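You operate a simulated robot arm through the tools that you are given. There is no shell and no other tool. Be economical: measure what you need, move in short steps, check, and stop when the job is done.

Carry out the task below with a simulated two-armed robot. There is one attempt and no reset: what you move stays moved.

## Task
Put the salts blue tub from the middle of the wooden work top in the inside of the long white tray and the chalk blue tub on the open part of the tool counter. Put the coat shine bottle on top of the brown wipes carton on the middle of the wooden work top. Switch the red switch off. Fetch the pink bowl and set it on the shelf under the wooden work top. Press the black test button two times. Shut the wall cabinet door. Put the spares teal jar from the top of the desk on the top of the fresh water locker. Any order will do. Set down upright: coat shine bottle, teal jar.

The check looks at the end state, three seconds after you hand in, the way a careful person would. Anything else that was tipped, shoved, dropped, spilled or broken makes it a failure.

## Robot
Two 7-joint arms with two-finger parallel grippers on one trunk, on a base that drives. Base frame: it is fixed to the floor where the robot stands at the start and does not move with it; the origin is under the middle of the robot, x ahead of it, y to its left, z up; the surface under the hand at the start is at about z = 0.88. Lengths are in m, angles in rad, forces in N, time in s.
The left shoulder is at the start at [0.02, 0.113, 1.272], the right one opposite. With the tool pointing down near the work surface each hand reaches from about 0.2 to 0.6 m from the robot's upright axis, wherever it stands, measured 20 degrees to its own side. Places, roughly: black test button [-0.7, 3.1, 1.1]; blue tub [0.5, 0, 1]; coat shine bottle [-1, -2, 1.75]; inside of the long white tray (50x20 cm) [1.12, 0.76, 0.88]; open part of the tool counter [-3.3, 2.5, 0.8]; pink bowl (12x12x6 cm) [-0.9, 3.4, 0.8]; red switch [-2, 4, 1.1]; shelf under the wooden work top [0.4, -0.4, 0.3]; teal jar [-3.5, 1.75, 1]; top of the fresh water locker (17x17 cm) [0.08, 3, 1]; wall cabinet door [-3, 2.3, 1.5]; wipes carton [0.25, -0.5, 1]. Payload 1.57 kg a hand.
The tool frame of a hand sits at the grasp point between the pads (the TCP): z along the fingers, y along the line on which they close. The tips reach 0.03 m beyond it. Largest opening 0.08 m; finger width 0.017, thickness 0.012; the body of the gripper, 0.04 by 0.082 m, starts 0.08 m behind the TCP.
Orientation is that of the tool frame in the base frame, as a unit quaternion [x, y, z, w]. With the fingers straight down and closing along the base's y, the tool's x points along the base's -x, its y along +y and its z along -z.

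## Interface
- The arms move only by the tool drive_tool. It takes "left_commands", "right_commands" or both (then of equal length, played together; a hand with none holds still); each is a list of rows, each a list of 3 entries, a list of its own where there are three numbers: the opening in per cent of the stroke, from 0 (shut) to 100 (fully open), then the shift along the tool's x, y, z in m, then the turn, a rotation vector about the tool's x, y, z in rad. In form: [[claw, [tx, ty, tz], [rx, ry, rz]], ...]. A call has 1 to 8 rows; each row is the pose to reach, as a shift and turn from the pose commanded when the call began, along the tool's axes at that moment. A row lasts 0.2 s, in which the tool goes at most 0.05 m and 0.15 rad; a call with a longer step from one row to the next is refused whole, and so is a gripper value outside its range. A pose out of reach is approached as far as the arm can. The call stops where the force on the tool passes 40 N (or 10 N more than at its start, if that is more) or the arm is blocked; 0.2 s more then pass. Each finger travels about 0.045 m/s and halts on what it meets, pressing with about 43 N; the grip force reading is that of the motor and also rises with nothing between the fingers. The clock runs only during rows and for 0.2 s after the last one: add rows that repeat a pose to give the fingers time. The reply holds the time, the measured pose of the TCP, the force on the tool along the base axes, the opening and the grip force, in the units named above and with some noise, with the torque about the TCP (base axes, N m) and any sound that the robot's microphone picked up.
- Cameras (640 x 400 px; columns grow to the right, rows downward): "scene" is now at [0.094, -0.0326, 1.3959]; the picture's right is [-0.36, -0.93, 0.00], its down [-0.54, 0.21, -0.82] and it looks along [0.76, -0.29, -0.58] (base axes); focal length 214 px, centre (320, 200). "left" rides on the left gripper at [0.072, 0.007, -0.122] in its tool frame; the picture's right is [-0.09, 1.00, 0.00], its down [-0.84, -0.08, -0.54] and it looks along [-0.54, -0.05, 0.84] (tool axes); focal length 238 px, centre (320, 200). "right" rides on the right gripper at [0.072, -0.007, -0.122] in its tool frame; the picture's right is [0.09, 1.00, 0.00], its down [-0.84, 0.08, -0.54] and it looks along [-0.54, 0.05, 0.84] (tool axes); focal length 238 px, centre (320, 200). There is no depth. A picture from a camera that has moved, and an enlarged one, comes with that camera's place and axes in the base frame and with its lens.
- get_image(camera): a new picture of that camera. No time passes.
- raise_lower(by): slides the trunk up (or, below 0, down) by that many m; the arms and the scene camera ride with it, the base frame stays. It gives what a move gives, with no picture.
- drive_base(legs): drives the robot by 1 to 6 legs, each [ahead, left, turn to the left] in m, m and rad, along the robot's own axes; the way and the turn of a leg run together, so that a leg with both is an arc; at most 1.5 m and 3.142 rad a leg. The arms and the cameras ride along, it lands a little off, and it stops where it bumps. It gives what a move gives.
- pan_tilt(pan, tilt): turns the head with the scene camera to pan (to the left, within 1.396 rad either way) and tilt (down, from -0.506 to 1.204), counted from straight ahead of the robot. It gives what a move gives.
- close_up(camera, box): a new picture of the part [left, top, right, bottom] of that camera's present view, enlarged. No time passes.
- close_job(): hands the job in; it is judged then, once.

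Go step by step. Nothing tells you exact positions but the pictures and the camera data: compare them with the known pose of the tool, close in by small moves and look again before you grip or let go. The budget is 196 turns and 176 pictures, counting those below and the enlarged ones. Unless the task says otherwise, let go and move clear before handing in, and close with one line.

The tools are called after "Emit:" as name(argument=value, ...) on one line, values as JSON. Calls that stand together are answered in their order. drive_tool: Moves the arms, as the interface text tells. Its arguments: {"type":"object","properties":{"left_commands":{"type":"array","items":{"type":"array"}},"right_commands":{"type":"array","items":{"type":"array"}}},"required":[]} The other tools are called the same way: raise_lower (by) slides the trunk up or down; drive_base (legs) drives the base; pan_tilt (pan, tilt) turns the head that bears the scene camera; get_image (camera) takes a picture; close_up (camera, box) takes an enlarged picture of a part of a camera's view; close_job () hands the job in.

At the start:

```text
time_s: 0.0
left_eef_pos: [0.3916, 0.0858, 1.3328]
left_orientation: [0.001, 1.0, 0.0, 0.001]
left_ft_force: [-0.5, 0.1, -0.1]
left_wrist_torque: [-0.01, 0.03, 0.0]
left_finger_gap: 0.0801
left_grasp_force: 0.1
right_eef_pos: [0.3427, -0.2922, 1.2627]
right_orientation: [0.0, 1.0, 0.0, 0.0]
right_ft_force: [-0.2, -0.5, 0.6]
right_wrist_torque: [0.0, -0.01, 0.0]
right_finger_gap: 0.08
right_grasp_force: 0.0
trunk travel left (down, up): [-0.325, 0.245]
robot x, y, heading: [0.0036, -0.0001, 0.001]
head pan, tilt: [-0.367, 0.613]
```

scene: 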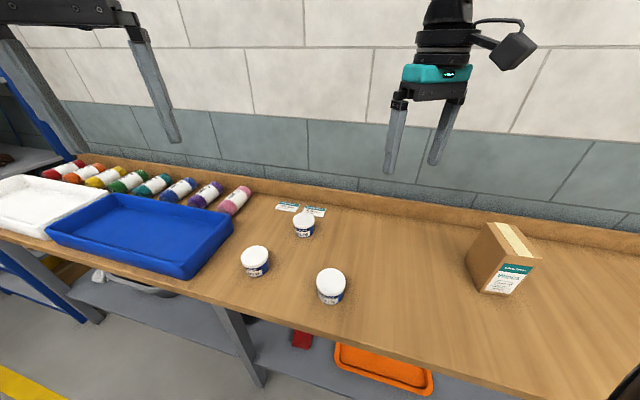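
right: 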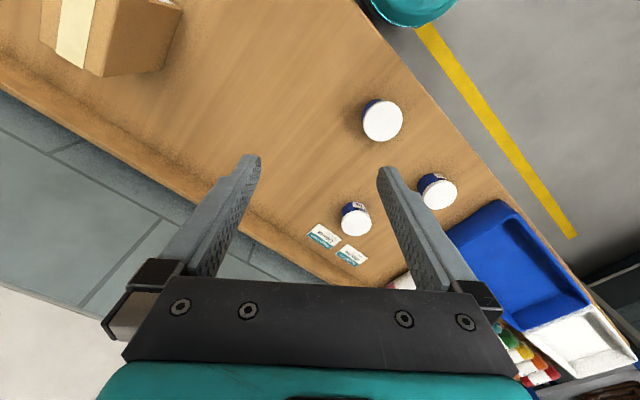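
left: 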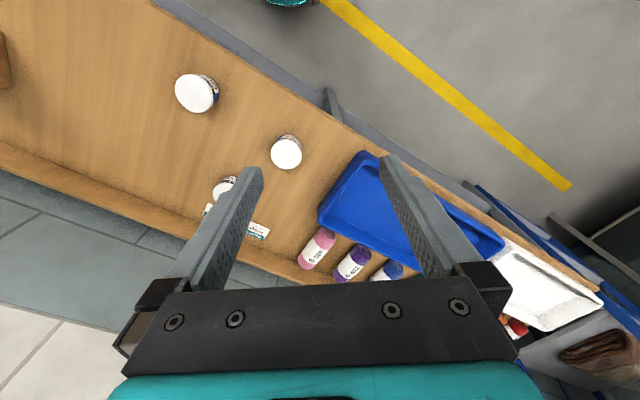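

I see three blue tubs, the carton and two trays on the work top. I'll read the tub labels first.

Emit:
close_up(camera="scene", box=[220, 190, 380, 310])

Emit:
close_up(camera="scene", box=[440, 210, 580, 310])

```text
3.33 times, centred on (300, 250) of scene
camera zoom: at [0.094, -0.0326, 1.3959], right [-0.36, -0.93, 0.0], down [-0.54, 0.21, -0.82], along [0.76, -0.29, -0.58], focal length 715 px, centre (387, 33)
```

zoom: 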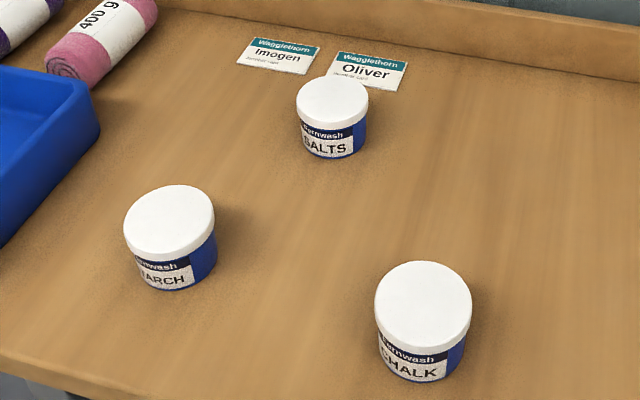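

```text
4.00 times, centred on (510, 260) of scene
camera zoom: at [0.094, -0.0326, 1.3959], right [-0.36, -0.93, 0.0], down [-0.54, 0.21, -0.82], along [0.76, -0.29, -0.58], focal length 858 px, centre (-440, -40)
```

zoom: 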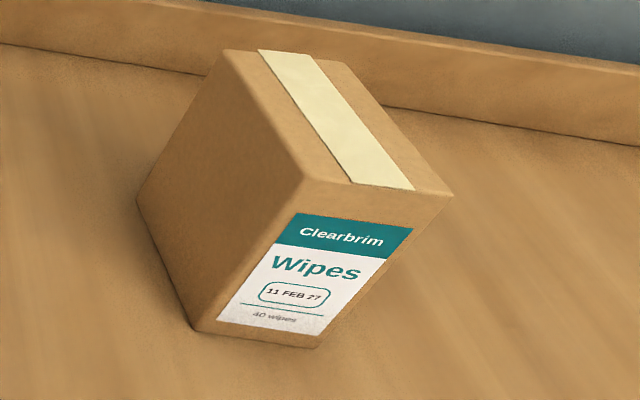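

I find SALTS near (0.61, -0.17) and CHALK near (0.38, -0.17). The table's front normal is at about -0.65 rad, so I'll turn to face it and shift a little left.

Emit:
drive_base(legs=[[0, 0, -0.65], [0.03, 0.15, 0]])

Emit:
pan_tilt(pan=0, tilt=0.8)

Emit:
get_image(camera="scene")

Emit:
get_image(camera="left")

Emit:
get_image(camera="right")

```text
time_s: 3.2
left_eef_pos: [0.4817, -0.0618, 1.3331]
left_orientation: [0.317, 0.948, 0.0, 0.0]
left_ft_force: [1.0, -0.1, -0.6]
left_wrist_torque: [-0.01, 0.0, 0.0]
left_finger_gap: 0.0801
left_grasp_force: 0.1
right_eef_pos: [0.215, -0.3326, 1.2609]
right_orientation: [0.318, 0.948, 0.0, -0.001]
right_ft_force: [0.3, 0.1, -0.6]
right_wrist_torque: [0.01, 0.03, 0.05]
right_finger_gap: 0.0801
right_grasp_force: 0.1
trunk travel left (down, up): [-0.325, 0.245]
robot x, y, heading: [0.1164, 0.1062, -0.646]
head pan, tilt: [-0.367, 0.613]
```

```text
time_s: 4.0
left_eef_pos: [0.4807, -0.0619, 1.3347]
left_orientation: [0.317, 0.948, -0.001, 0.0]
left_ft_force: [0.2, 0.9, 0.2]
left_wrist_torque: [0.0, -0.01, -0.02]
left_finger_gap: 0.08
left_grasp_force: 0.1
right_eef_pos: [0.2142, -0.3335, 1.2614]
right_orientation: [0.318, 0.948, 0.0, 0.0]
right_ft_force: [0.0, -0.1, 0.3]
right_wrist_torque: [0.0, 0.0, 0.02]
right_finger_gap: 0.08
right_grasp_force: 0.0
trunk travel left (down, up): [-0.325, 0.245]
robot x, y, heading: [0.1175, 0.1055, -0.647]
head pan, tilt: [0.0, 0.799]
```

```text
170 pictures are left
camera scene: at [0.1912, 0.0492, 1.3802], right [-0.6, -0.8, 0.0], down [-0.57, 0.43, -0.7], along [0.56, -0.42, -0.72], focal length 214 px, centre (320, 200)
```

scene: 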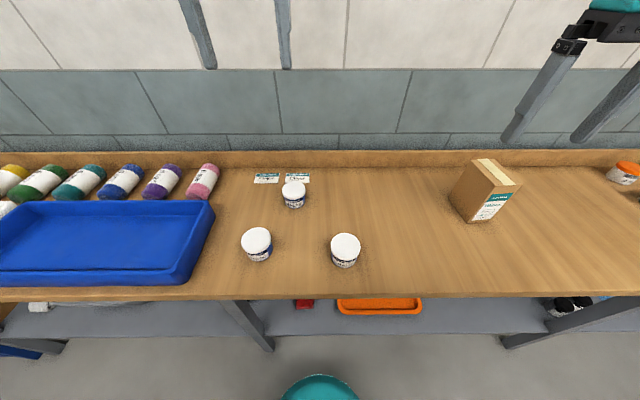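

```text
169 pictures are left
camera left: at [0.4284, -0.0132, 1.4553], right [0.67, 0.74, 0.0], down [0.62, -0.57, 0.54], along [0.4, -0.37, -0.84], focal length 238 px, centre (320, 200)
```

left: 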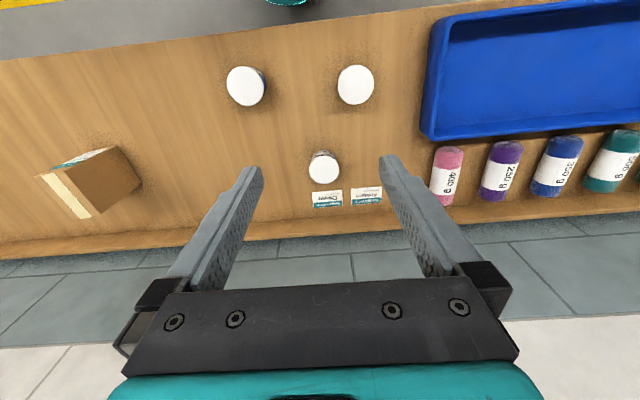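

```text
168 pictures are left
camera right: at [0.1508, -0.2953, 1.3835], right [0.53, 0.85, 0.0], down [0.71, -0.44, 0.54], along [0.46, -0.28, -0.84], focal length 238 px, centre (320, 200)
```

right: 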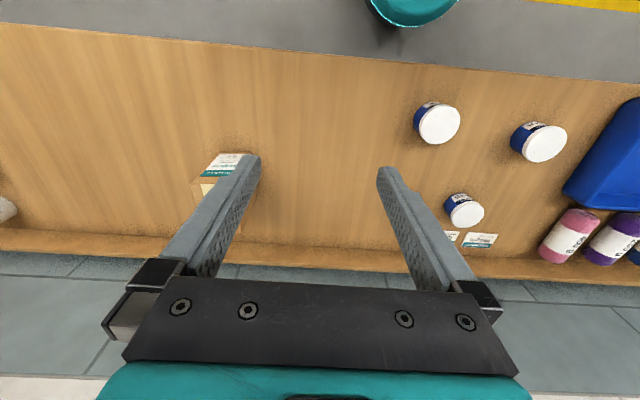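

Both tubs triangulate well: salts is about 0.56 m ahead and 0.08 m left, chalk is 0.37 m ahead and 0.06 m right. The left hand goes over the salts first.

Emit:
drive_tool(left_commands=[[100, [-0.025, -0.001, 0.041], [0, 0, 0]], [100, [-0.05, -0.002, 0.082], [0, 0, 0]], [100, [-0.075, -0.003, 0.123], [0, 0, 0]], [100, [-0.1, -0.004, 0.164], [0, 0, 0]], [100, [-0.125, -0.005, 0.205], [0, 0, 0]], [100, [-0.15, -0.006, 0.245], [0, 0, 0]], [100, [-0.171, -0.006, 0.285], [0, 0, 0]]])

Emit:
get_image(camera="left")

Emit:
get_image(camera="scene")

```text
time_s: 5.6
left_eef_pos: [0.6123, -0.1722, 1.0459]
left_orientation: [0.318, 0.948, 0.001, 0.0]
left_ft_force: [0.8, 0.1, -0.9]
left_wrist_torque: [-0.01, -0.02, -0.01]
left_finger_gap: 0.0801
left_grasp_force: 0.0
right_eef_pos: [0.2152, -0.3341, 1.2611]
right_orientation: [0.318, 0.948, 0.001, 0.0]
right_ft_force: [0.2, 0.5, -0.1]
right_wrist_torque: [-0.01, 0.02, -0.02]
right_finger_gap: 0.0798
right_grasp_force: 0.0
trunk travel left (down, up): [-0.325, 0.245]
robot x, y, heading: [0.1199, 0.1012, -0.645]
head pan, tilt: [0.0, 0.799]
```

```text
167 pictures are left
camera left: at [0.558, -0.1232, 1.168], right [0.67, 0.74, 0.0], down [0.62, -0.57, 0.54], along [0.4, -0.36, -0.84], focal length 238 px, centre (320, 200)
```

left: 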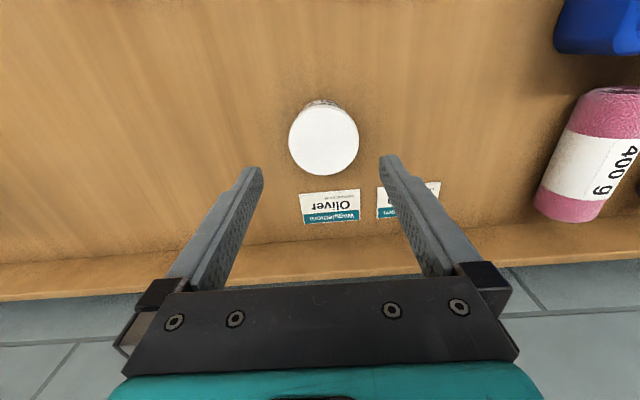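

```text
166 pictures are left
camera scene: at [0.1911, 0.0485, 1.3801], right [-0.6, -0.8, 0.0], down [-0.57, 0.43, -0.7], along [0.56, -0.42, -0.72], focal length 214 px, centre (320, 200)
```

scene: 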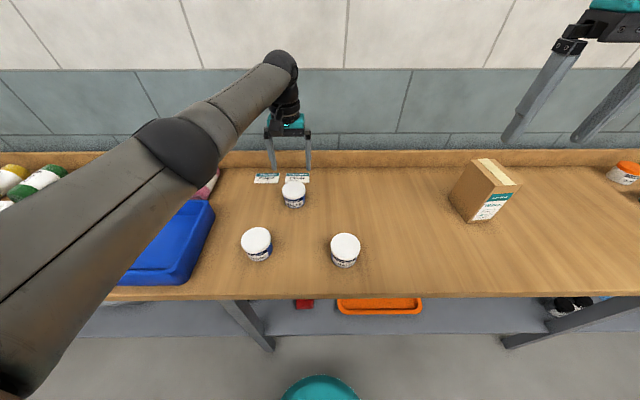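

The salts lid sits centred under the left TCP to within 4 mm. I'll descend straight down and grip it.

Emit:
drive_tool(left_commands=[[100, [-0.004, 0.003, 0.042], [0, 0, 0]], [100, [-0.004, 0.003, 0.084], [0, 0, 0]], [100, [-0.004, 0.003, 0.122], [0, 0, 0]], [100, [-0.004, 0.003, 0.122], [0, 0, 0]]])

Emit:
get_image(camera="left")

```text
time_s: 6.6
left_eef_pos: [0.6133, -0.1641, 0.9257]
left_orientation: [0.317, 0.948, 0.0, -0.001]
left_ft_force: [0.0, 0.5, 0.1]
left_wrist_torque: [0.01, -0.02, -0.02]
left_finger_gap: 0.0801
left_grasp_force: 0.1
left hand out of reach, approached as far as the arm can: row 3, 4
right_eef_pos: [0.214, -0.3319, 1.2614]
right_orientation: [0.318, 0.948, 0.0, 0.0]
right_ft_force: [0.0, -0.3, -0.6]
right_wrist_torque: [-0.02, 0.0, 0.0]
right_finger_gap: 0.0799
right_grasp_force: 0.0
trunk travel left (down, up): [-0.325, 0.245]
robot x, y, heading: [0.116, 0.1042, -0.649]
head pan, tilt: [0.0, 0.799]
```

```text
165 pictures are left
camera left: at [0.5589, -0.1161, 1.0484], right [0.67, 0.74, 0.0], down [0.62, -0.57, 0.54], along [0.4, -0.37, -0.84], focal length 238 px, centre (320, 200)
```

left: 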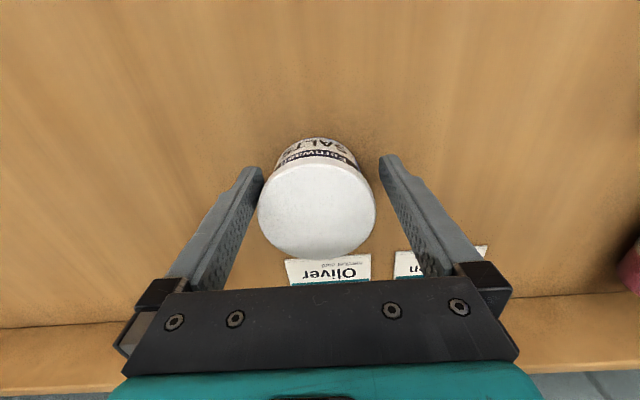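

The tub stands between the fingers, off by only a few mm. I'll close on it.

Emit:
drive_tool(left_commands=[[50, [0, 0, 0], [0, 0, 0]], [20, [0, 0, 0], [0, 0, 0]], [20, [0, 0, 0], [0, 0, 0]], [20, [0, 0, 0], [0, 0, 0]], [20, [0, 0, 0], [0, 0, 0]], [20, [0, 0, -0.04], [0, 0, 0]], [20, [0.02, 0, -0.08], [0, 0, 0]], [20, [0.04, 0, -0.12], [0, 0, 0]]])

Emit:
get_image(camera="left")

```text
time_s: 8.4
left_eef_pos: [0.5816, -0.1381, 1.0453]
left_orientation: [0.318, 0.948, 0.002, -0.001]
left_ft_force: [-0.4, 0.4, -0.7]
left_wrist_torque: [0.03, 0.03, -0.03]
left_finger_gap: 0.0683
left_grasp_force: 42.9
right_eef_pos: [0.2146, -0.3327, 1.2615]
right_orientation: [0.318, 0.948, 0.0, 0.0]
right_ft_force: [0.1, 0.5, 0.8]
right_wrist_torque: [0.01, -0.02, 0.0]
right_finger_gap: 0.08
right_grasp_force: 0.1
trunk travel left (down, up): [-0.325, 0.245]
robot x, y, heading: [0.1167, 0.1057, -0.643]
head pan, tilt: [0.0, 0.799]
```

```text
164 pictures are left
camera left: at [0.528, -0.0898, 1.1678], right [0.67, 0.74, 0.0], down [0.62, -0.57, 0.54], along [0.4, -0.36, -0.84], focal length 238 px, centre (320, 200)
```

left: 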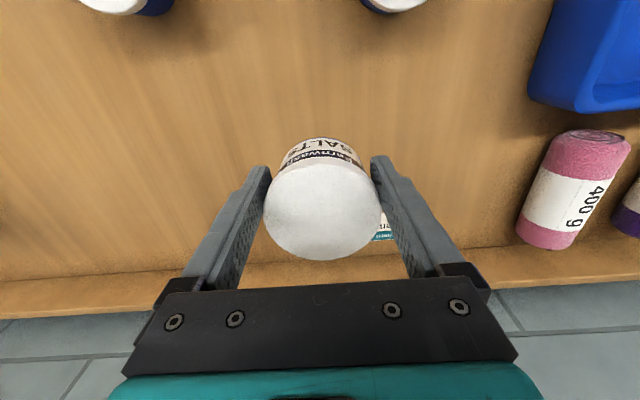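

Salts is in the left hand. I'll tuck it up and to the left while the right hand moves over the chalk.

Emit:
drive_tool(left_commands=[[20, [0.015, 0.02, -0.03], [0, 0, 0]], [20, [0.03, 0.04, -0.06], [0, 0, 0]], [20, [0.05, 0.06, -0.09], [0, 0, 0]], [20, [0.07, 0.08, -0.12], [0, 0, 0]], [20, [0.09, 0.1, -0.14], [0, 0, 0]], [20, [0.11, 0.12, -0.16], [0, 0, 0]], [20, [0.12, 0.14, -0.18], [0, 0, 0]]], right_commands=[[100, [0, 0.0, 0.03], [0, 0, 0]], [100, [-0.005, 0.035, 0.06], [0, 0, 0]], [100, [-0.01, 0.075, 0.09], [0, 0, 0]], [100, [-0.015, 0.115, 0.12], [0, 0, 0]], [100, [-0.02, 0.155, 0.15], [0, 0, 0]], [100, [-0.025, 0.195, 0.18], [0, 0, 0]], [100, [-0.027, 0.228, 0.21], [0, 0, 0]]])

Emit:
get_image(camera="right")

```text
refused: row 3 steps farther than a row can; nothing moved
```

```text
163 pictures are left
camera right: at [0.1508, -0.295, 1.3836], right [0.53, 0.85, 0.0], down [0.71, -0.44, 0.54], along [0.46, -0.29, -0.84], focal length 238 px, centre (320, 200)
```

right: 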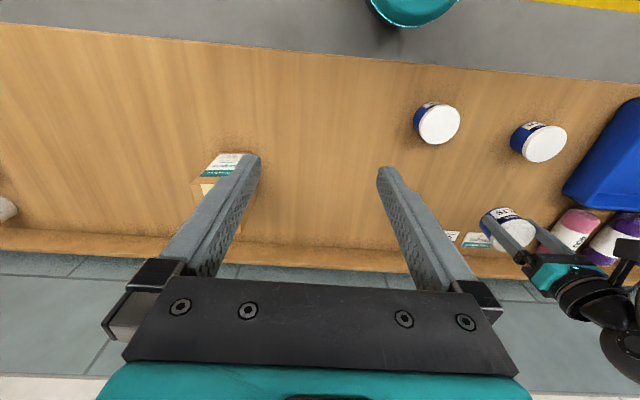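

A row was slightly too long, so I'll resend with shorter steps.

Emit:
drive_tool(left_commands=[[20, [0.015, 0.015, -0.03], [0, 0, 0]], [20, [0.03, 0.03, -0.06], [0, 0, 0]], [20, [0.045, 0.05, -0.085], [0, 0, 0]], [20, [0.06, 0.07, -0.11], [0, 0, 0]], [20, [0.075, 0.09, -0.13], [0, 0, 0]], [20, [0.09, 0.11, -0.15], [0, 0, 0]], [20, [0.1, 0.13, -0.17], [0, 0, 0]], [20, [0.11, 0.14, -0.18], [0, 0, 0]]], right_commands=[[100, [0, 0.0, 0.03], [0, 0, 0]], [100, [-0.005, 0.035, 0.055], [0, 0, 0]], [100, [-0.01, 0.07, 0.08], [0, 0, 0]], [100, [-0.015, 0.105, 0.11], [0, 0, 0]], [100, [-0.02, 0.14, 0.14], [0, 0, 0]], [100, [-0.025, 0.175, 0.17], [0, 0, 0]], [100, [-0.027, 0.21, 0.2], [0, 0, 0]], [100, [-0.027, 0.228, 0.21], [0, 0, 0]]])

Emit:
get_image(camera="right")

```text
time_s: 10.2
left_eef_pos: [0.5774, 0.039, 1.2262]
left_orientation: [0.318, 0.948, 0.0, 0.0]
left_ft_force: [-0.4, -0.2, -1.1]
left_wrist_torque: [0.02, 0.03, 0.0]
left_finger_gap: 0.0679
left_grasp_force: 42.7
right_eef_pos: [0.3553, -0.1803, 1.0608]
right_orientation: [0.318, 0.948, 0.001, 0.001]
right_ft_force: [-0.3, -0.6, -0.2]
right_wrist_torque: [-0.01, 0.0, -0.02]
right_finger_gap: 0.0796
right_grasp_force: 0.0
right hand out of reach, approached as far as the arm can: row 7, 8
trunk travel left (down, up): [-0.325, 0.245]
robot x, y, heading: [0.117, 0.1059, -0.646]
head pan, tilt: [0.0, 0.799]
```

```text
162 pictures are left
camera right: at [0.2914, -0.1424, 1.1829], right [0.53, 0.85, 0.0], down [0.71, -0.44, 0.54], along [0.46, -0.29, -0.84], focal length 238 px, centre (320, 200)
```

right: 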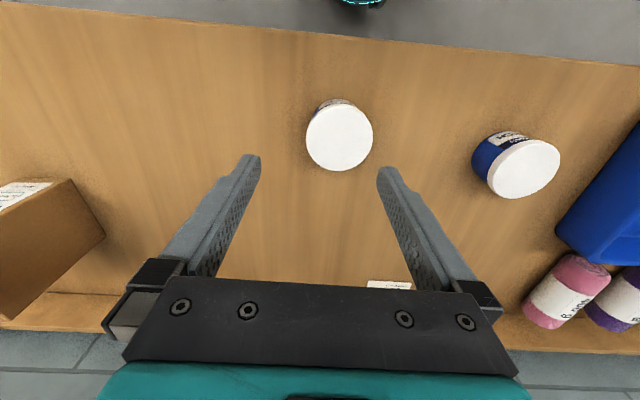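

The right hand is at its cross-body limit, so I'll shift the base 0.12 m left and re-centre the hand.

Emit:
drive_base(legs=[[0, 0.12, 0]])

Emit:
drive_tool(right_commands=[[100, [0, -0.04, 0], [0, 0, 0]], [100, [0, -0.08, 0], [0, 0, 0]], [100, [-0.003, -0.103, 0], [0, 0, 0]], [100, [-0.003, -0.103, 0], [0, 0, 0]]])

Emit:
get_image(camera="right")

```text
time_s: 11.4
left_eef_pos: [0.651, 0.1347, 1.2253]
left_orientation: [0.318, 0.948, -0.001, 0.0]
left_ft_force: [-0.5, -0.4, -1.1]
left_wrist_torque: [0.0, 0.0, 0.0]
left_finger_gap: 0.0677
left_grasp_force: 43.1
right_eef_pos: [0.4276, -0.0846, 1.0612]
right_orientation: [0.318, 0.948, 0.001, 0.0]
right_ft_force: [-0.1, 0.5, 1.1]
right_wrist_torque: [0.02, 0.05, -0.02]
right_finger_gap: 0.08
right_grasp_force: 0.0
trunk travel left (down, up): [-0.325, 0.245]
robot x, y, heading: [0.1878, 0.2008, -0.645]
head pan, tilt: [0.0, 0.799]
```

```text
time_s: 12.4
left_eef_pos: [0.6512, 0.133, 1.2254]
left_orientation: [0.318, 0.948, -0.001, 0.0]
left_ft_force: [-0.1, 0.5, -0.2]
left_wrist_torque: [0.04, 0.04, -0.01]
left_finger_gap: 0.0682
left_grasp_force: 42.9
right_eef_pos: [0.3659, -0.1709, 1.0602]
right_orientation: [0.318, 0.948, 0.001, 0.001]
right_ft_force: [0.6, -0.2, -0.3]
right_wrist_torque: [0.01, -0.03, -0.01]
right_finger_gap: 0.08
right_grasp_force: 0.0
trunk travel left (down, up): [-0.325, 0.245]
robot x, y, heading: [0.1886, 0.2019, -0.648]
head pan, tilt: [0.0, 0.799]
```

```text
161 pictures are left
camera right: at [0.3019, -0.133, 1.1826], right [0.53, 0.85, 0.0], down [0.71, -0.44, 0.54], along [0.46, -0.28, -0.84], focal length 238 px, centre (320, 200)
```

right: 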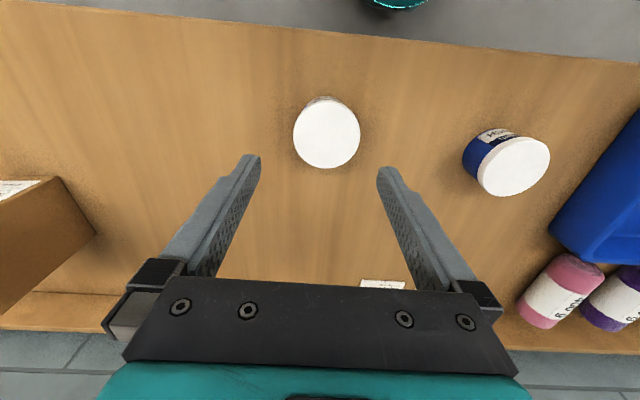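

Chalk needs a 7 mm shift, then I'll descend and close.

Emit:
drive_tool(right_commands=[[100, [-0.001, 0.007, 0.03], [0, 0, 0]], [100, [-0.001, 0.007, 0.07], [0, 0, 0]], [100, [-0.001, 0.007, 0.11], [0, 0, 0]], [100, [-0.001, 0.007, 0.137], [0, 0, 0]], [100, [-0.001, 0.007, 0.137], [0, 0, 0]]])

Emit:
get_image(camera="right")

```text
time_s: 13.6
left_eef_pos: [0.6515, 0.1347, 1.2266]
left_orientation: [0.318, 0.948, -0.001, 0.0]
left_ft_force: [-0.4, -0.4, -0.8]
left_wrist_torque: [0.03, 0.04, 0.0]
left_finger_gap: 0.068
left_grasp_force: 42.9
right_eef_pos: [0.3656, -0.1666, 0.9321]
right_orientation: [0.317, 0.948, 0.001, 0.001]
right_ft_force: [-0.1, -0.5, -0.9]
right_wrist_torque: [-0.01, 0.01, 0.0]
right_finger_gap: 0.08
right_grasp_force: 0.0
right hand out of reach, approached as far as the arm can: row 4, 5
trunk travel left (down, up): [-0.325, 0.245]
robot x, y, heading: [0.188, 0.1991, -0.645]
head pan, tilt: [0.0, 0.799]
```

```text
160 pictures are left
camera right: at [0.3014, -0.1285, 1.0537], right [0.53, 0.85, 0.0], down [0.71, -0.44, 0.54], along [0.46, -0.28, -0.84], focal length 238 px, centre (320, 200)
```

right: 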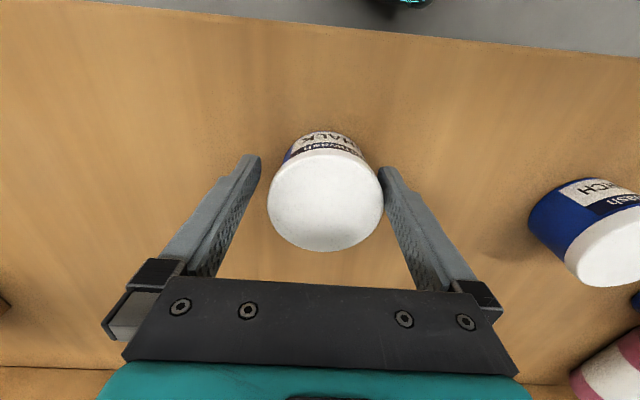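

The hand is centred but slightly high, so I'll lower the trunk 15 mm and then close.

Emit:
raise_lower(by=-0.013)

Emit:
drive_tool(right_commands=[[50, [0, 0.002, 0], [0, 0, 0]], [20, [0, 0.002, 0], [0, 0, 0]], [20, [0, 0.002, 0], [0, 0, 0]], [20, [0, 0.002, 0], [0, 0, 0]], [20, [0, 0.002, 0], [0, 0, 0]], [20, [0, 0, -0.04], [0, 0, 0]], [20, [0, 0, -0.08], [0, 0, 0]], [20, [0, 0, -0.12], [0, 0, 0]]])

Emit:
get_image(camera="right")

Emit:
get_image(camera="left")

```text
time_s: 14.2
left_eef_pos: [0.6507, 0.1334, 1.2133]
left_orientation: [0.319, 0.948, 0.001, 0.001]
left_ft_force: [-0.4, -0.1, -0.8]
left_wrist_torque: [0.02, -0.03, 0.0]
left_finger_gap: 0.068
left_grasp_force: 42.7
right_eef_pos: [0.3656, -0.1658, 0.9185]
right_orientation: [0.318, 0.948, 0.001, 0.0]
right_ft_force: [0.1, -0.4, -0.6]
right_wrist_torque: [0.0, 0.01, 0.01]
right_finger_gap: 0.0798
right_grasp_force: 0.0
trunk travel left (down, up): [-0.312, 0.258]
robot x, y, heading: [0.1907, 0.2001, -0.648]
head pan, tilt: [0.0, 0.799]
```

```text
time_s: 16.1
left_eef_pos: [0.6517, 0.1344, 1.2151]
left_orientation: [0.318, 0.948, 0.0, 0.0]
left_ft_force: [0.2, 0.1, -1.4]
left_wrist_torque: [0.02, 0.02, 0.01]
left_finger_gap: 0.068
left_grasp_force: 43.1
right_eef_pos: [0.3671, -0.1672, 1.0401]
right_orientation: [0.319, 0.948, 0.001, 0.001]
right_ft_force: [0.3, -0.4, -0.3]
right_wrist_torque: [0.02, 0.0, 0.02]
right_finger_gap: 0.0697
right_grasp_force: 42.8
trunk travel left (down, up): [-0.312, 0.258]
robot x, y, heading: [0.1892, 0.1981, -0.648]
head pan, tilt: [0.0, 0.799]
```

```text
159 pictures are left
camera right: at [0.3036, -0.1298, 1.1613], right [0.53, 0.85, 0.0], down [0.71, -0.44, 0.54], along [0.46, -0.28, -0.84], focal length 238 px, centre (320, 200)
```

right: 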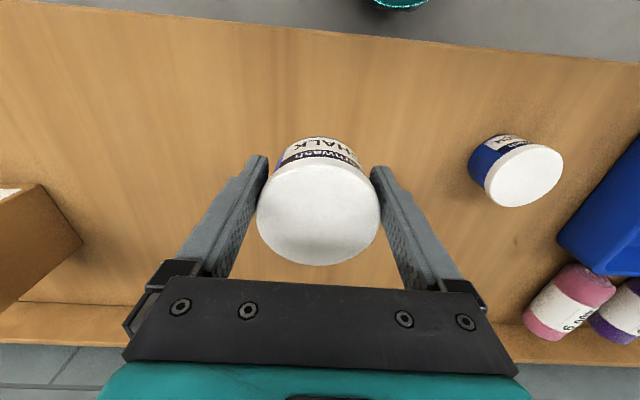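

```text
158 pictures are left
camera left: at [0.5974, 0.1826, 1.3353], right [0.67, 0.74, 0.0], down [0.62, -0.57, 0.54], along [0.4, -0.37, -0.84], focal length 238 px, centre (320, 200)
```

left: 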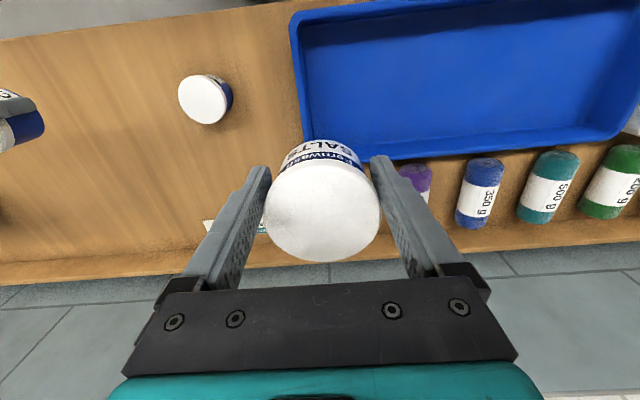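

Both tubs are held. I'll lift the right hand and look left toward the white tray.

Emit:
drive_tool(right_commands=[[20, [0.02, -0.02, -0.04], [0, 0, 0]], [20, [0.04, -0.04, -0.08], [0, 0, 0]], [20, [0.06, -0.06, -0.12], [0, 0, 0]], [20, [0.08, -0.08, -0.16], [0, 0, 0]]])

Emit:
pan_tilt(pan=1.0, tilt=0.6)

Emit:
get_image(camera="scene")

```text
time_s: 17.1
left_eef_pos: [0.6505, 0.1332, 1.2143]
left_orientation: [0.318, 0.948, 0.0, 0.0]
left_ft_force: [0.0, 0.1, -1.4]
left_wrist_torque: [-0.01, 0.0, 0.01]
left_finger_gap: 0.068
left_grasp_force: 43.1
right_eef_pos: [0.2498, -0.1796, 1.2005]
right_orientation: [0.318, 0.948, 0.002, -0.001]
right_ft_force: [0.7, -0.5, -0.7]
right_wrist_torque: [0.0, -0.01, 0.03]
right_finger_gap: 0.0699
right_grasp_force: 42.8
trunk travel left (down, up): [-0.312, 0.258]
robot x, y, heading: [0.1921, 0.1994, -0.648]
head pan, tilt: [0.0, 0.799]
```

```text
time_s: 18.3
left_eef_pos: [0.6504, 0.133, 1.2131]
left_orientation: [0.318, 0.948, 0.0, 0.0]
left_ft_force: [-0.2, 0.2, -1.3]
left_wrist_torque: [0.02, 0.02, 0.03]
left_finger_gap: 0.0681
left_grasp_force: 43.1
right_eef_pos: [0.252, -0.1803, 1.2002]
right_orientation: [0.319, 0.948, 0.001, 0.0]
right_ft_force: [1.0, 0.0, -1.1]
right_wrist_torque: [0.01, 0.02, 0.04]
right_finger_gap: 0.07
right_grasp_force: 43.0
trunk travel left (down, up): [-0.312, 0.258]
robot x, y, heading: [0.189, 0.1993, -0.649]
head pan, tilt: [1.0, 0.6]
```

```text
157 pictures are left
camera scene: at [0.2818, 0.2233, 1.384], right [0.34, -0.94, 0.0], down [-0.53, -0.19, -0.82], along [0.77, 0.28, -0.57], focal length 214 px, centre (320, 200)
```

scene: 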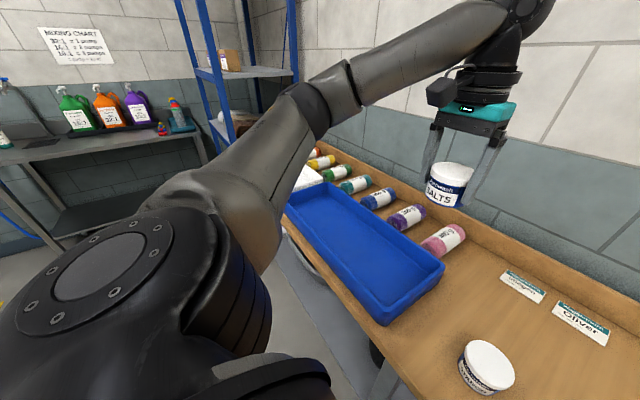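

The floor to the left looks open. I'll drive 0.7 m left alongside the table and look again.

Emit:
drive_base(legs=[[0, 0.7, 0]])

Emit:
pan_tilt(pan=0.4, tilt=0.7)

Emit:
get_image(camera="scene")

Emit:
get_image(camera="left")

```text
time_s: 22.2
left_eef_pos: [1.0744, 0.6928, 1.2136]
left_orientation: [0.319, 0.948, 0.0, 0.0]
left_ft_force: [0.2, 0.4, -0.3]
left_wrist_torque: [0.01, 0.04, 0.01]
left_finger_gap: 0.0679
left_grasp_force: 42.9
right_eef_pos: [0.6743, 0.3806, 1.1996]
right_orientation: [0.319, 0.948, 0.001, 0.0]
right_ft_force: [0.9, 0.0, -0.8]
right_wrist_torque: [0.01, 0.01, -0.02]
right_finger_gap: 0.0697
right_grasp_force: 43.1
trunk travel left (down, up): [-0.312, 0.258]
robot x, y, heading: [0.6126, 0.7615, -0.651]
head pan, tilt: [1.0, 0.6]
```

```text
time_s: 23.2
left_eef_pos: [1.0743, 0.6923, 1.2144]
left_orientation: [0.319, 0.948, 0.0, 0.0]
left_ft_force: [-0.1, -0.1, -2.0]
left_wrist_torque: [0.03, 0.0, 0.02]
left_finger_gap: 0.0678
left_grasp_force: 43.1
right_eef_pos: [0.6742, 0.3811, 1.2002]
right_orientation: [0.318, 0.948, 0.002, 0.001]
right_ft_force: [-0.2, 0.0, 0.1]
right_wrist_torque: [0.02, 0.0, -0.02]
right_finger_gap: 0.0696
right_grasp_force: 42.7
trunk travel left (down, up): [-0.312, 0.258]
robot x, y, heading: [0.6131, 0.7627, -0.651]
head pan, tilt: [0.4, 0.7]
```

```text
156 pictures are left
camera scene: at [0.7055, 0.7324, 1.3754], right [-0.25, -0.97, 0.0], down [-0.62, 0.16, -0.76], along [0.74, -0.19, -0.64], focal length 214 px, centre (320, 200)
```

scene: 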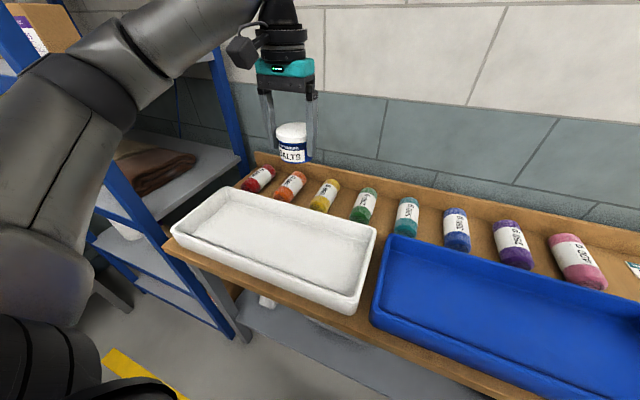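

```text
155 pictures are left
camera left: at [1.0219, 0.742, 1.3352], right [0.67, 0.74, 0.0], down [0.62, -0.57, 0.54], along [0.4, -0.37, -0.84], focal length 238 px, centre (320, 200)
```

left: 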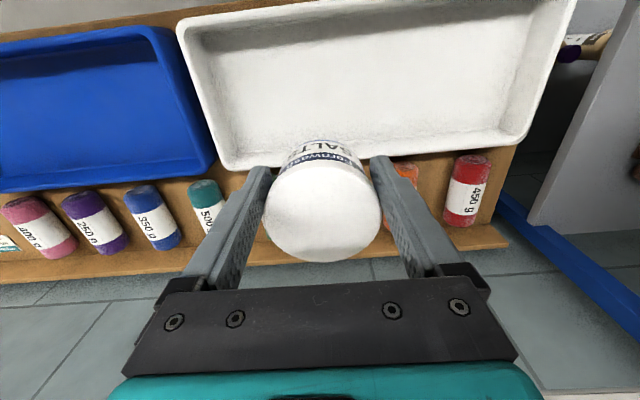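

The tray centre is about 2 cm behind and 9 cm left of the tub. I'll move there and descend most of the way.

Emit:
drive_tool(left_commands=[[20, [0.005, 0.035, 0.03], [0, 0, 0]], [20, [0.01, 0.07, 0.06], [0, 0, 0]], [20, [0.02, 0.085, 0.1], [0, 0, 0]], [20, [0.02, 0.085, 0.145], [0, 0, 0]], [20, [0.02, 0.085, 0.19], [0, 0, 0]], [20, [0.02, 0.085, 0.23], [0, 0, 0]], [20, [0.02, 0.085, 0.25], [0, 0, 0]]])

Emit:
get_image(camera="left")

Emit:
get_image(camera="scene")

```text
time_s: 24.8
left_eef_pos: [1.1083, 0.7728, 0.9622]
left_orientation: [0.319, 0.948, 0.0, -0.001]
left_ft_force: [0.4, 0.4, -1.7]
left_wrist_torque: [0.02, 0.03, 0.03]
left_finger_gap: 0.0677
left_grasp_force: 43.5
right_eef_pos: [0.675, 0.3805, 1.1996]
right_orientation: [0.318, 0.948, 0.0, 0.001]
right_ft_force: [0.4, 0.1, -1.1]
right_wrist_torque: [0.04, 0.02, 0.01]
right_finger_gap: 0.0701
right_grasp_force: 43.0
trunk travel left (down, up): [-0.312, 0.258]
robot x, y, heading: [0.6114, 0.7566, -0.654]
head pan, tilt: [0.4, 0.7]
```

```text
154 pictures are left
camera left: at [1.0547, 0.8217, 1.0837], right [0.68, 0.74, 0.0], down [0.62, -0.57, 0.54], along [0.4, -0.37, -0.84], focal length 238 px, centre (320, 200)
```

left: 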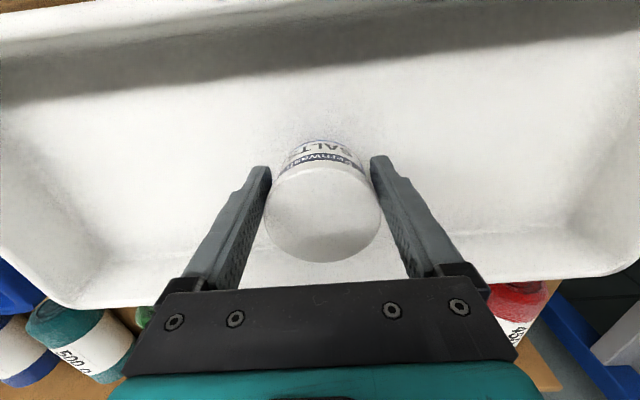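

```text
153 pictures are left
camera scene: at [0.7055, 0.7323, 1.3754], right [-0.25, -0.97, 0.0], down [-0.62, 0.16, -0.76], along [0.74, -0.19, -0.64], focal length 214 px, centre (320, 200)
```

scene: 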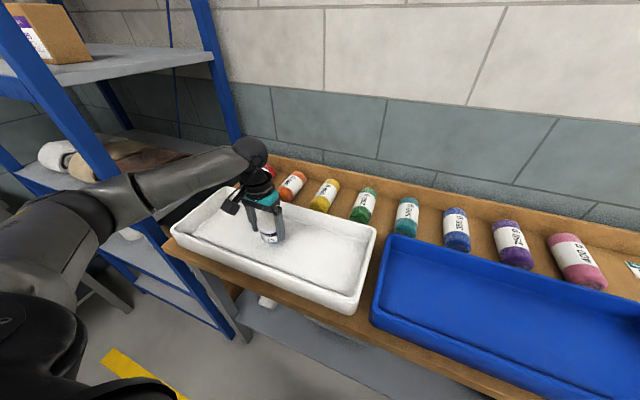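

It's well inside the tray. I'll lower it gently until it touches.

Emit:
drive_tool(left_commands=[[20, [0.01, 0, 0.01], [0, 0, 0]], [20, [0.01, 0, 0.018], [0, 0, 0]], [20, [0.01, 0, 0.024], [0, 0, 0]], [20, [0.01, 0, 0.028], [0, 0, 0]], [20, [0.01, 0, 0.028], [0, 0, 0]]])

Emit:
get_image(camera="left")

```text
time_s: 26.0
left_eef_pos: [1.1004, 0.7786, 0.9342]
left_orientation: [0.318, 0.948, 0.0, -0.001]
left_ft_force: [-0.3, -0.2, -1.2]
left_wrist_torque: [0.0, 0.01, 0.05]
left_finger_gap: 0.0676
left_grasp_force: 42.9
right_eef_pos: [0.6751, 0.3796, 1.1994]
right_orientation: [0.319, 0.948, 0.001, 0.001]
right_ft_force: [0.7, -0.2, -1.3]
right_wrist_torque: [0.02, -0.02, 0.02]
right_finger_gap: 0.0698
right_grasp_force: 42.8
trunk travel left (down, up): [-0.312, 0.258]
robot x, y, heading: [0.6129, 0.7594, -0.647]
head pan, tilt: [0.4, 0.7]
```

```text
152 pictures are left
camera left: at [1.0479, 0.827, 1.0565], right [0.67, 0.74, 0.0], down [0.62, -0.57, 0.54], along [0.4, -0.37, -0.84], focal length 238 px, centre (320, 200)
```

left: 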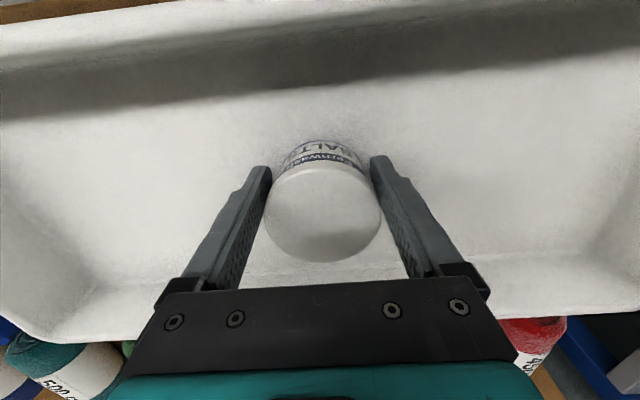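

No contact yet, so I'll continue down a little further.

Emit:
drive_tool(left_commands=[[20, [0, 0, 0.004], [0, 0, 0]], [20, [0, 0, 0.007], [0, 0, 0]], [20, [0, 0, 0.01], [0, 0, 0]], [20, [0, 0, 0.01], [0, 0, 0]]])

```text
time_s: 27.0
left_eef_pos: [1.0998, 0.7783, 0.9292]
left_orientation: [0.318, 0.948, -0.001, 0.004]
left_ft_force: [-7.0, 6.0, 35.5]
left_wrist_torque: [-0.24, -0.35, -0.01]
left_finger_gap: 0.0676
left_grasp_force: 42.5
right_eef_pos: [0.6714, 0.3816, 1.2004]
right_orientation: [0.319, 0.948, 0.001, 0.002]
right_ft_force: [-0.6, -0.5, -0.9]
right_wrist_torque: [-0.01, 0.02, 0.01]
right_finger_gap: 0.0698
right_grasp_force: 42.7
trunk travel left (down, up): [-0.312, 0.258]
robot x, y, heading: [0.6147, 0.7576, -0.651]
head pan, tilt: [0.4, 0.7]
```

It touches the tray floor. I'll ease the load, open and rise.

Emit:
drive_tool(left_commands=[[20, [0, 0, -0.008], [0, 0, 0]], [50, [0, 0, -0.008], [0, 0, 0]], [100, [0, 0, -0.008], [0, 0, 0]], [100, [0, 0, -0.008], [0, 0, 0]], [100, [0, 0, -0.008], [0, 0, 0]], [100, [0, 0, -0.05], [0, 0, 0]], [100, [0, 0, -0.1], [0, 0, 0]], [100, [0, 0, -0.15], [0, 0, 0]]])

Emit:
get_image(camera="left")

```text
time_s: 28.8
left_eef_pos: [1.1005, 0.7765, 1.0746]
left_orientation: [0.318, 0.948, 0.0, -0.001]
left_ft_force: [-0.7, 0.3, 0.0]
left_wrist_torque: [-0.01, -0.03, 0.0]
left_finger_gap: 0.0799
left_grasp_force: 0.0
right_eef_pos: [0.6741, 0.3794, 1.1995]
right_orientation: [0.319, 0.948, 0.001, 0.001]
right_ft_force: [-0.3, -0.6, -1.6]
right_wrist_torque: [0.01, 0.05, 0.0]
right_finger_gap: 0.07
right_grasp_force: 42.9
trunk travel left (down, up): [-0.312, 0.258]
robot x, y, heading: [0.6174, 0.7625, -0.649]
head pan, tilt: [0.4, 0.7]
```

```text
151 pictures are left
camera left: at [1.0472, 0.8262, 1.1976], right [0.68, 0.74, 0.0], down [0.62, -0.57, 0.54], along [0.4, -0.36, -0.84], focal length 238 px, centre (320, 200)
```

left: 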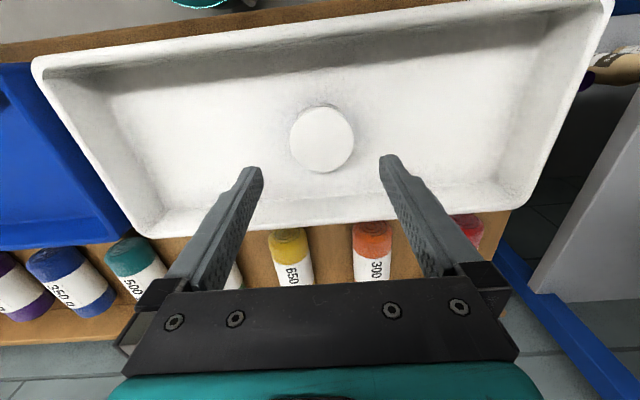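

Salts is placed. I'll tuck the left arm, back away from the table and turn toward the rest of the room.

Emit:
drive_tool(left_commands=[[100, [0.02, 0, -0.04], [0, 0, 0]], [100, [0.04, 0, -0.08], [0, 0, 0]], [100, [0.06, 0, -0.12], [0, 0, 0]], [100, [0.08, 0, -0.14], [0, 0, 0]]])

Emit:
drive_base(legs=[[-0.45, 0, 0], [0, 0, -1.44], [0, 0, -1.44]])

Emit:
pan_tilt(pan=0, tilt=0.25)

Emit:
get_image(camera="scene")

```text
time_s: 29.8
left_eef_pos: [1.0358, 0.8267, 1.2151]
left_orientation: [0.317, 0.948, -0.001, -0.002]
left_ft_force: [0.0, 0.2, 0.6]
left_wrist_torque: [0.01, -0.03, 0.01]
left_finger_gap: 0.0801
left_grasp_force: 0.1
right_eef_pos: [0.675, 0.3807, 1.1997]
right_orientation: [0.319, 0.948, 0.0, 0.001]
right_ft_force: [-0.5, -0.2, -1.6]
right_wrist_torque: [0.02, 0.06, 0.02]
right_finger_gap: 0.0697
right_grasp_force: 43.4
trunk travel left (down, up): [-0.312, 0.258]
robot x, y, heading: [0.6153, 0.7611, -0.651]
head pan, tilt: [0.4, 0.7]
```

```text
time_s: 39.4
left_eef_pos: [-0.1188, 0.835, 1.2149]
left_orientation: [0.984, -0.176, 0.0, 0.001]
left_ft_force: [0.0, 0.0, -0.1]
left_wrist_torque: [-0.02, 0.01, 0.01]
left_finger_gap: 0.0798
left_grasp_force: 0.1
right_eef_pos: [0.099, 1.3658, 1.1997]
right_orientation: [0.984, -0.177, -0.001, 0.001]
right_ft_force: [0.2, -0.4, -1.7]
right_wrist_torque: [-0.01, 0.0, 0.04]
right_finger_gap: 0.0699
right_grasp_force: 42.6
trunk travel left (down, up): [-0.312, 0.258]
robot x, y, heading: [0.2668, 1.0191, 2.787]
head pan, tilt: [0.4, 0.7]
```

```text
time_s: 40.3
left_eef_pos: [-0.118, 0.8348, 1.2156]
left_orientation: [0.984, -0.176, 0.0, 0.0]
left_ft_force: [-0.1, -0.3, 0.6]
left_wrist_torque: [-0.01, 0.0, 0.02]
left_finger_gap: 0.0801
left_grasp_force: 0.2
right_eef_pos: [0.0977, 1.3662, 1.1995]
right_orientation: [0.984, -0.178, 0.0, 0.002]
right_ft_force: [-0.6, 0.6, -1.5]
right_wrist_torque: [-0.02, -0.02, -0.03]
right_finger_gap: 0.0699
right_grasp_force: 43.2
trunk travel left (down, up): [-0.312, 0.258]
robot x, y, heading: [0.2689, 1.0226, 2.787]
head pan, tilt: [0.0, 0.25]
```

```text
150 pictures are left
camera scene: at [0.1716, 1.0544, 1.4161], right [0.35, 0.94, 0.0], down [0.23, -0.09, -0.97], along [-0.91, 0.34, -0.25], focal length 214 px, centre (320, 200)
```

scene: 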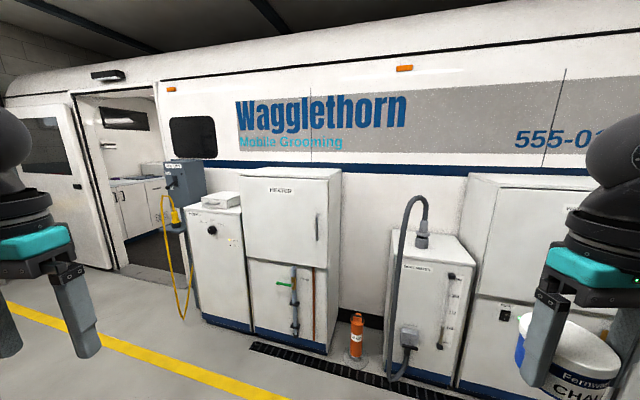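

A grooming trailer with an open doorway stands ahead. I'll look left and right to map the room.

Emit:
pan_tilt(pan=-1.0, tilt=0.3)

Emit:
get_image(camera="scene")

Emit:
pan_tilt(pan=0.7, tilt=0.25)

Emit:
get_image(camera="scene")

Emit:
pan_tilt(pan=1.39, tilt=0.25)

Emit:
get_image(camera="scene")

```text
time_s: 41.6
left_eef_pos: [-0.1188, 0.8345, 1.2159]
left_orientation: [0.984, -0.176, 0.0, 0.0]
left_ft_force: [-0.5, 0.0, -1.4]
left_wrist_torque: [0.01, 0.01, -0.03]
left_finger_gap: 0.0803
left_grasp_force: 0.0
right_eef_pos: [0.0983, 1.3659, 1.2013]
right_orientation: [0.984, -0.177, -0.001, 0.001]
right_ft_force: [0.5, -0.7, -1.6]
right_wrist_torque: [-0.04, 0.0, 0.0]
right_finger_gap: 0.0697
right_grasp_force: 43.3
trunk travel left (down, up): [-0.312, 0.258]
robot x, y, heading: [0.2671, 1.0188, 2.787]
head pan, tilt: [-1.0, 0.3]
```

```text
149 pictures are left
camera scene: at [0.2392, 1.1132, 1.4115], right [0.98, 0.21, 0.0], down [0.06, -0.29, -0.96], along [-0.2, 0.93, -0.3], focal length 214 px, centre (320, 200)
```

scene: 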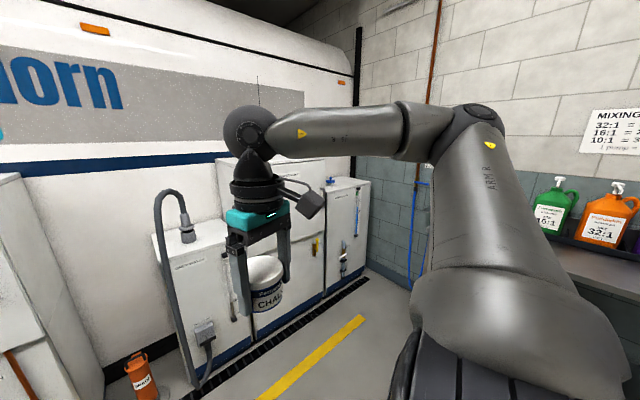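

```text
time_s: 43.3
left_eef_pos: [-0.1177, 0.8355, 1.2158]
left_orientation: [0.984, -0.176, -0.001, -0.001]
left_ft_force: [0.4, -0.1, -0.2]
left_wrist_torque: [-0.02, 0.01, -0.04]
left_finger_gap: 0.0799
left_grasp_force: 0.0
right_eef_pos: [0.0981, 1.3666, 1.1987]
right_orientation: [0.984, -0.177, -0.001, 0.002]
right_ft_force: [-1.2, -1.1, -0.9]
right_wrist_torque: [-0.02, -0.02, -0.02]
right_finger_gap: 0.0697
right_grasp_force: 43.2
trunk travel left (down, up): [-0.312, 0.258]
robot x, y, heading: [0.2646, 1.0171, 2.791]
head pan, tilt: [0.7, 0.25]
```

```text
148 pictures are left
camera scene: at [0.1713, 0.9905, 1.4162], right [-0.34, 0.94, 0.0], down [0.23, 0.08, -0.97], along [-0.91, -0.33, -0.25], focal length 214 px, centre (320, 200)
```

scene: 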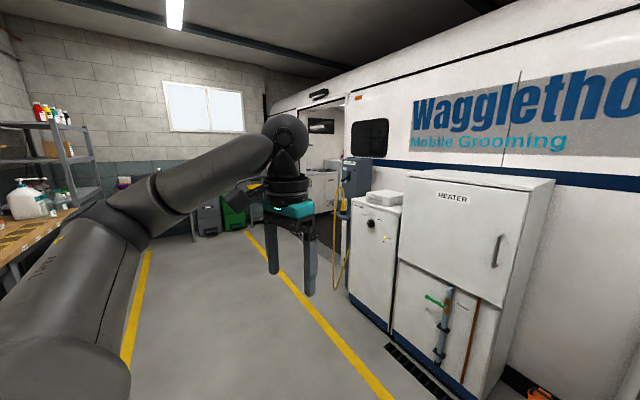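

```text
time_s: 44.4
left_eef_pos: [-0.1184, 0.8343, 1.2166]
left_orientation: [0.984, -0.176, 0.0, 0.0]
left_ft_force: [-0.6, 0.1, 0.1]
left_wrist_torque: [-0.04, 0.06, -0.02]
left_finger_gap: 0.0799
left_grasp_force: 0.1
right_eef_pos: [0.0984, 1.3668, 1.1992]
right_orientation: [0.984, -0.177, -0.001, 0.001]
right_ft_force: [0.1, 0.9, -0.8]
right_wrist_torque: [-0.03, -0.03, 0.0]
right_finger_gap: 0.0696
right_grasp_force: 43.0
trunk travel left (down, up): [-0.312, 0.258]
robot x, y, heading: [0.2629, 1.0175, 2.788]
head pan, tilt: [1.389, 0.25]
```

```text
147 pictures are left
camera scene: at [0.2114, 0.9418, 1.4162], right [-0.86, 0.51, 0.0], down [0.13, 0.21, -0.97], along [-0.5, -0.83, -0.25], focal length 214 px, centre (320, 200)
```

scene: 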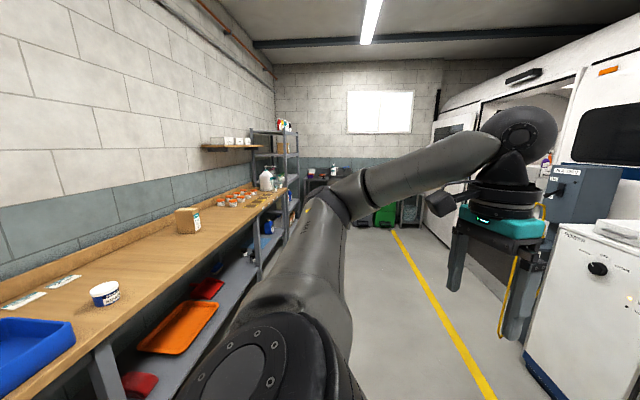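

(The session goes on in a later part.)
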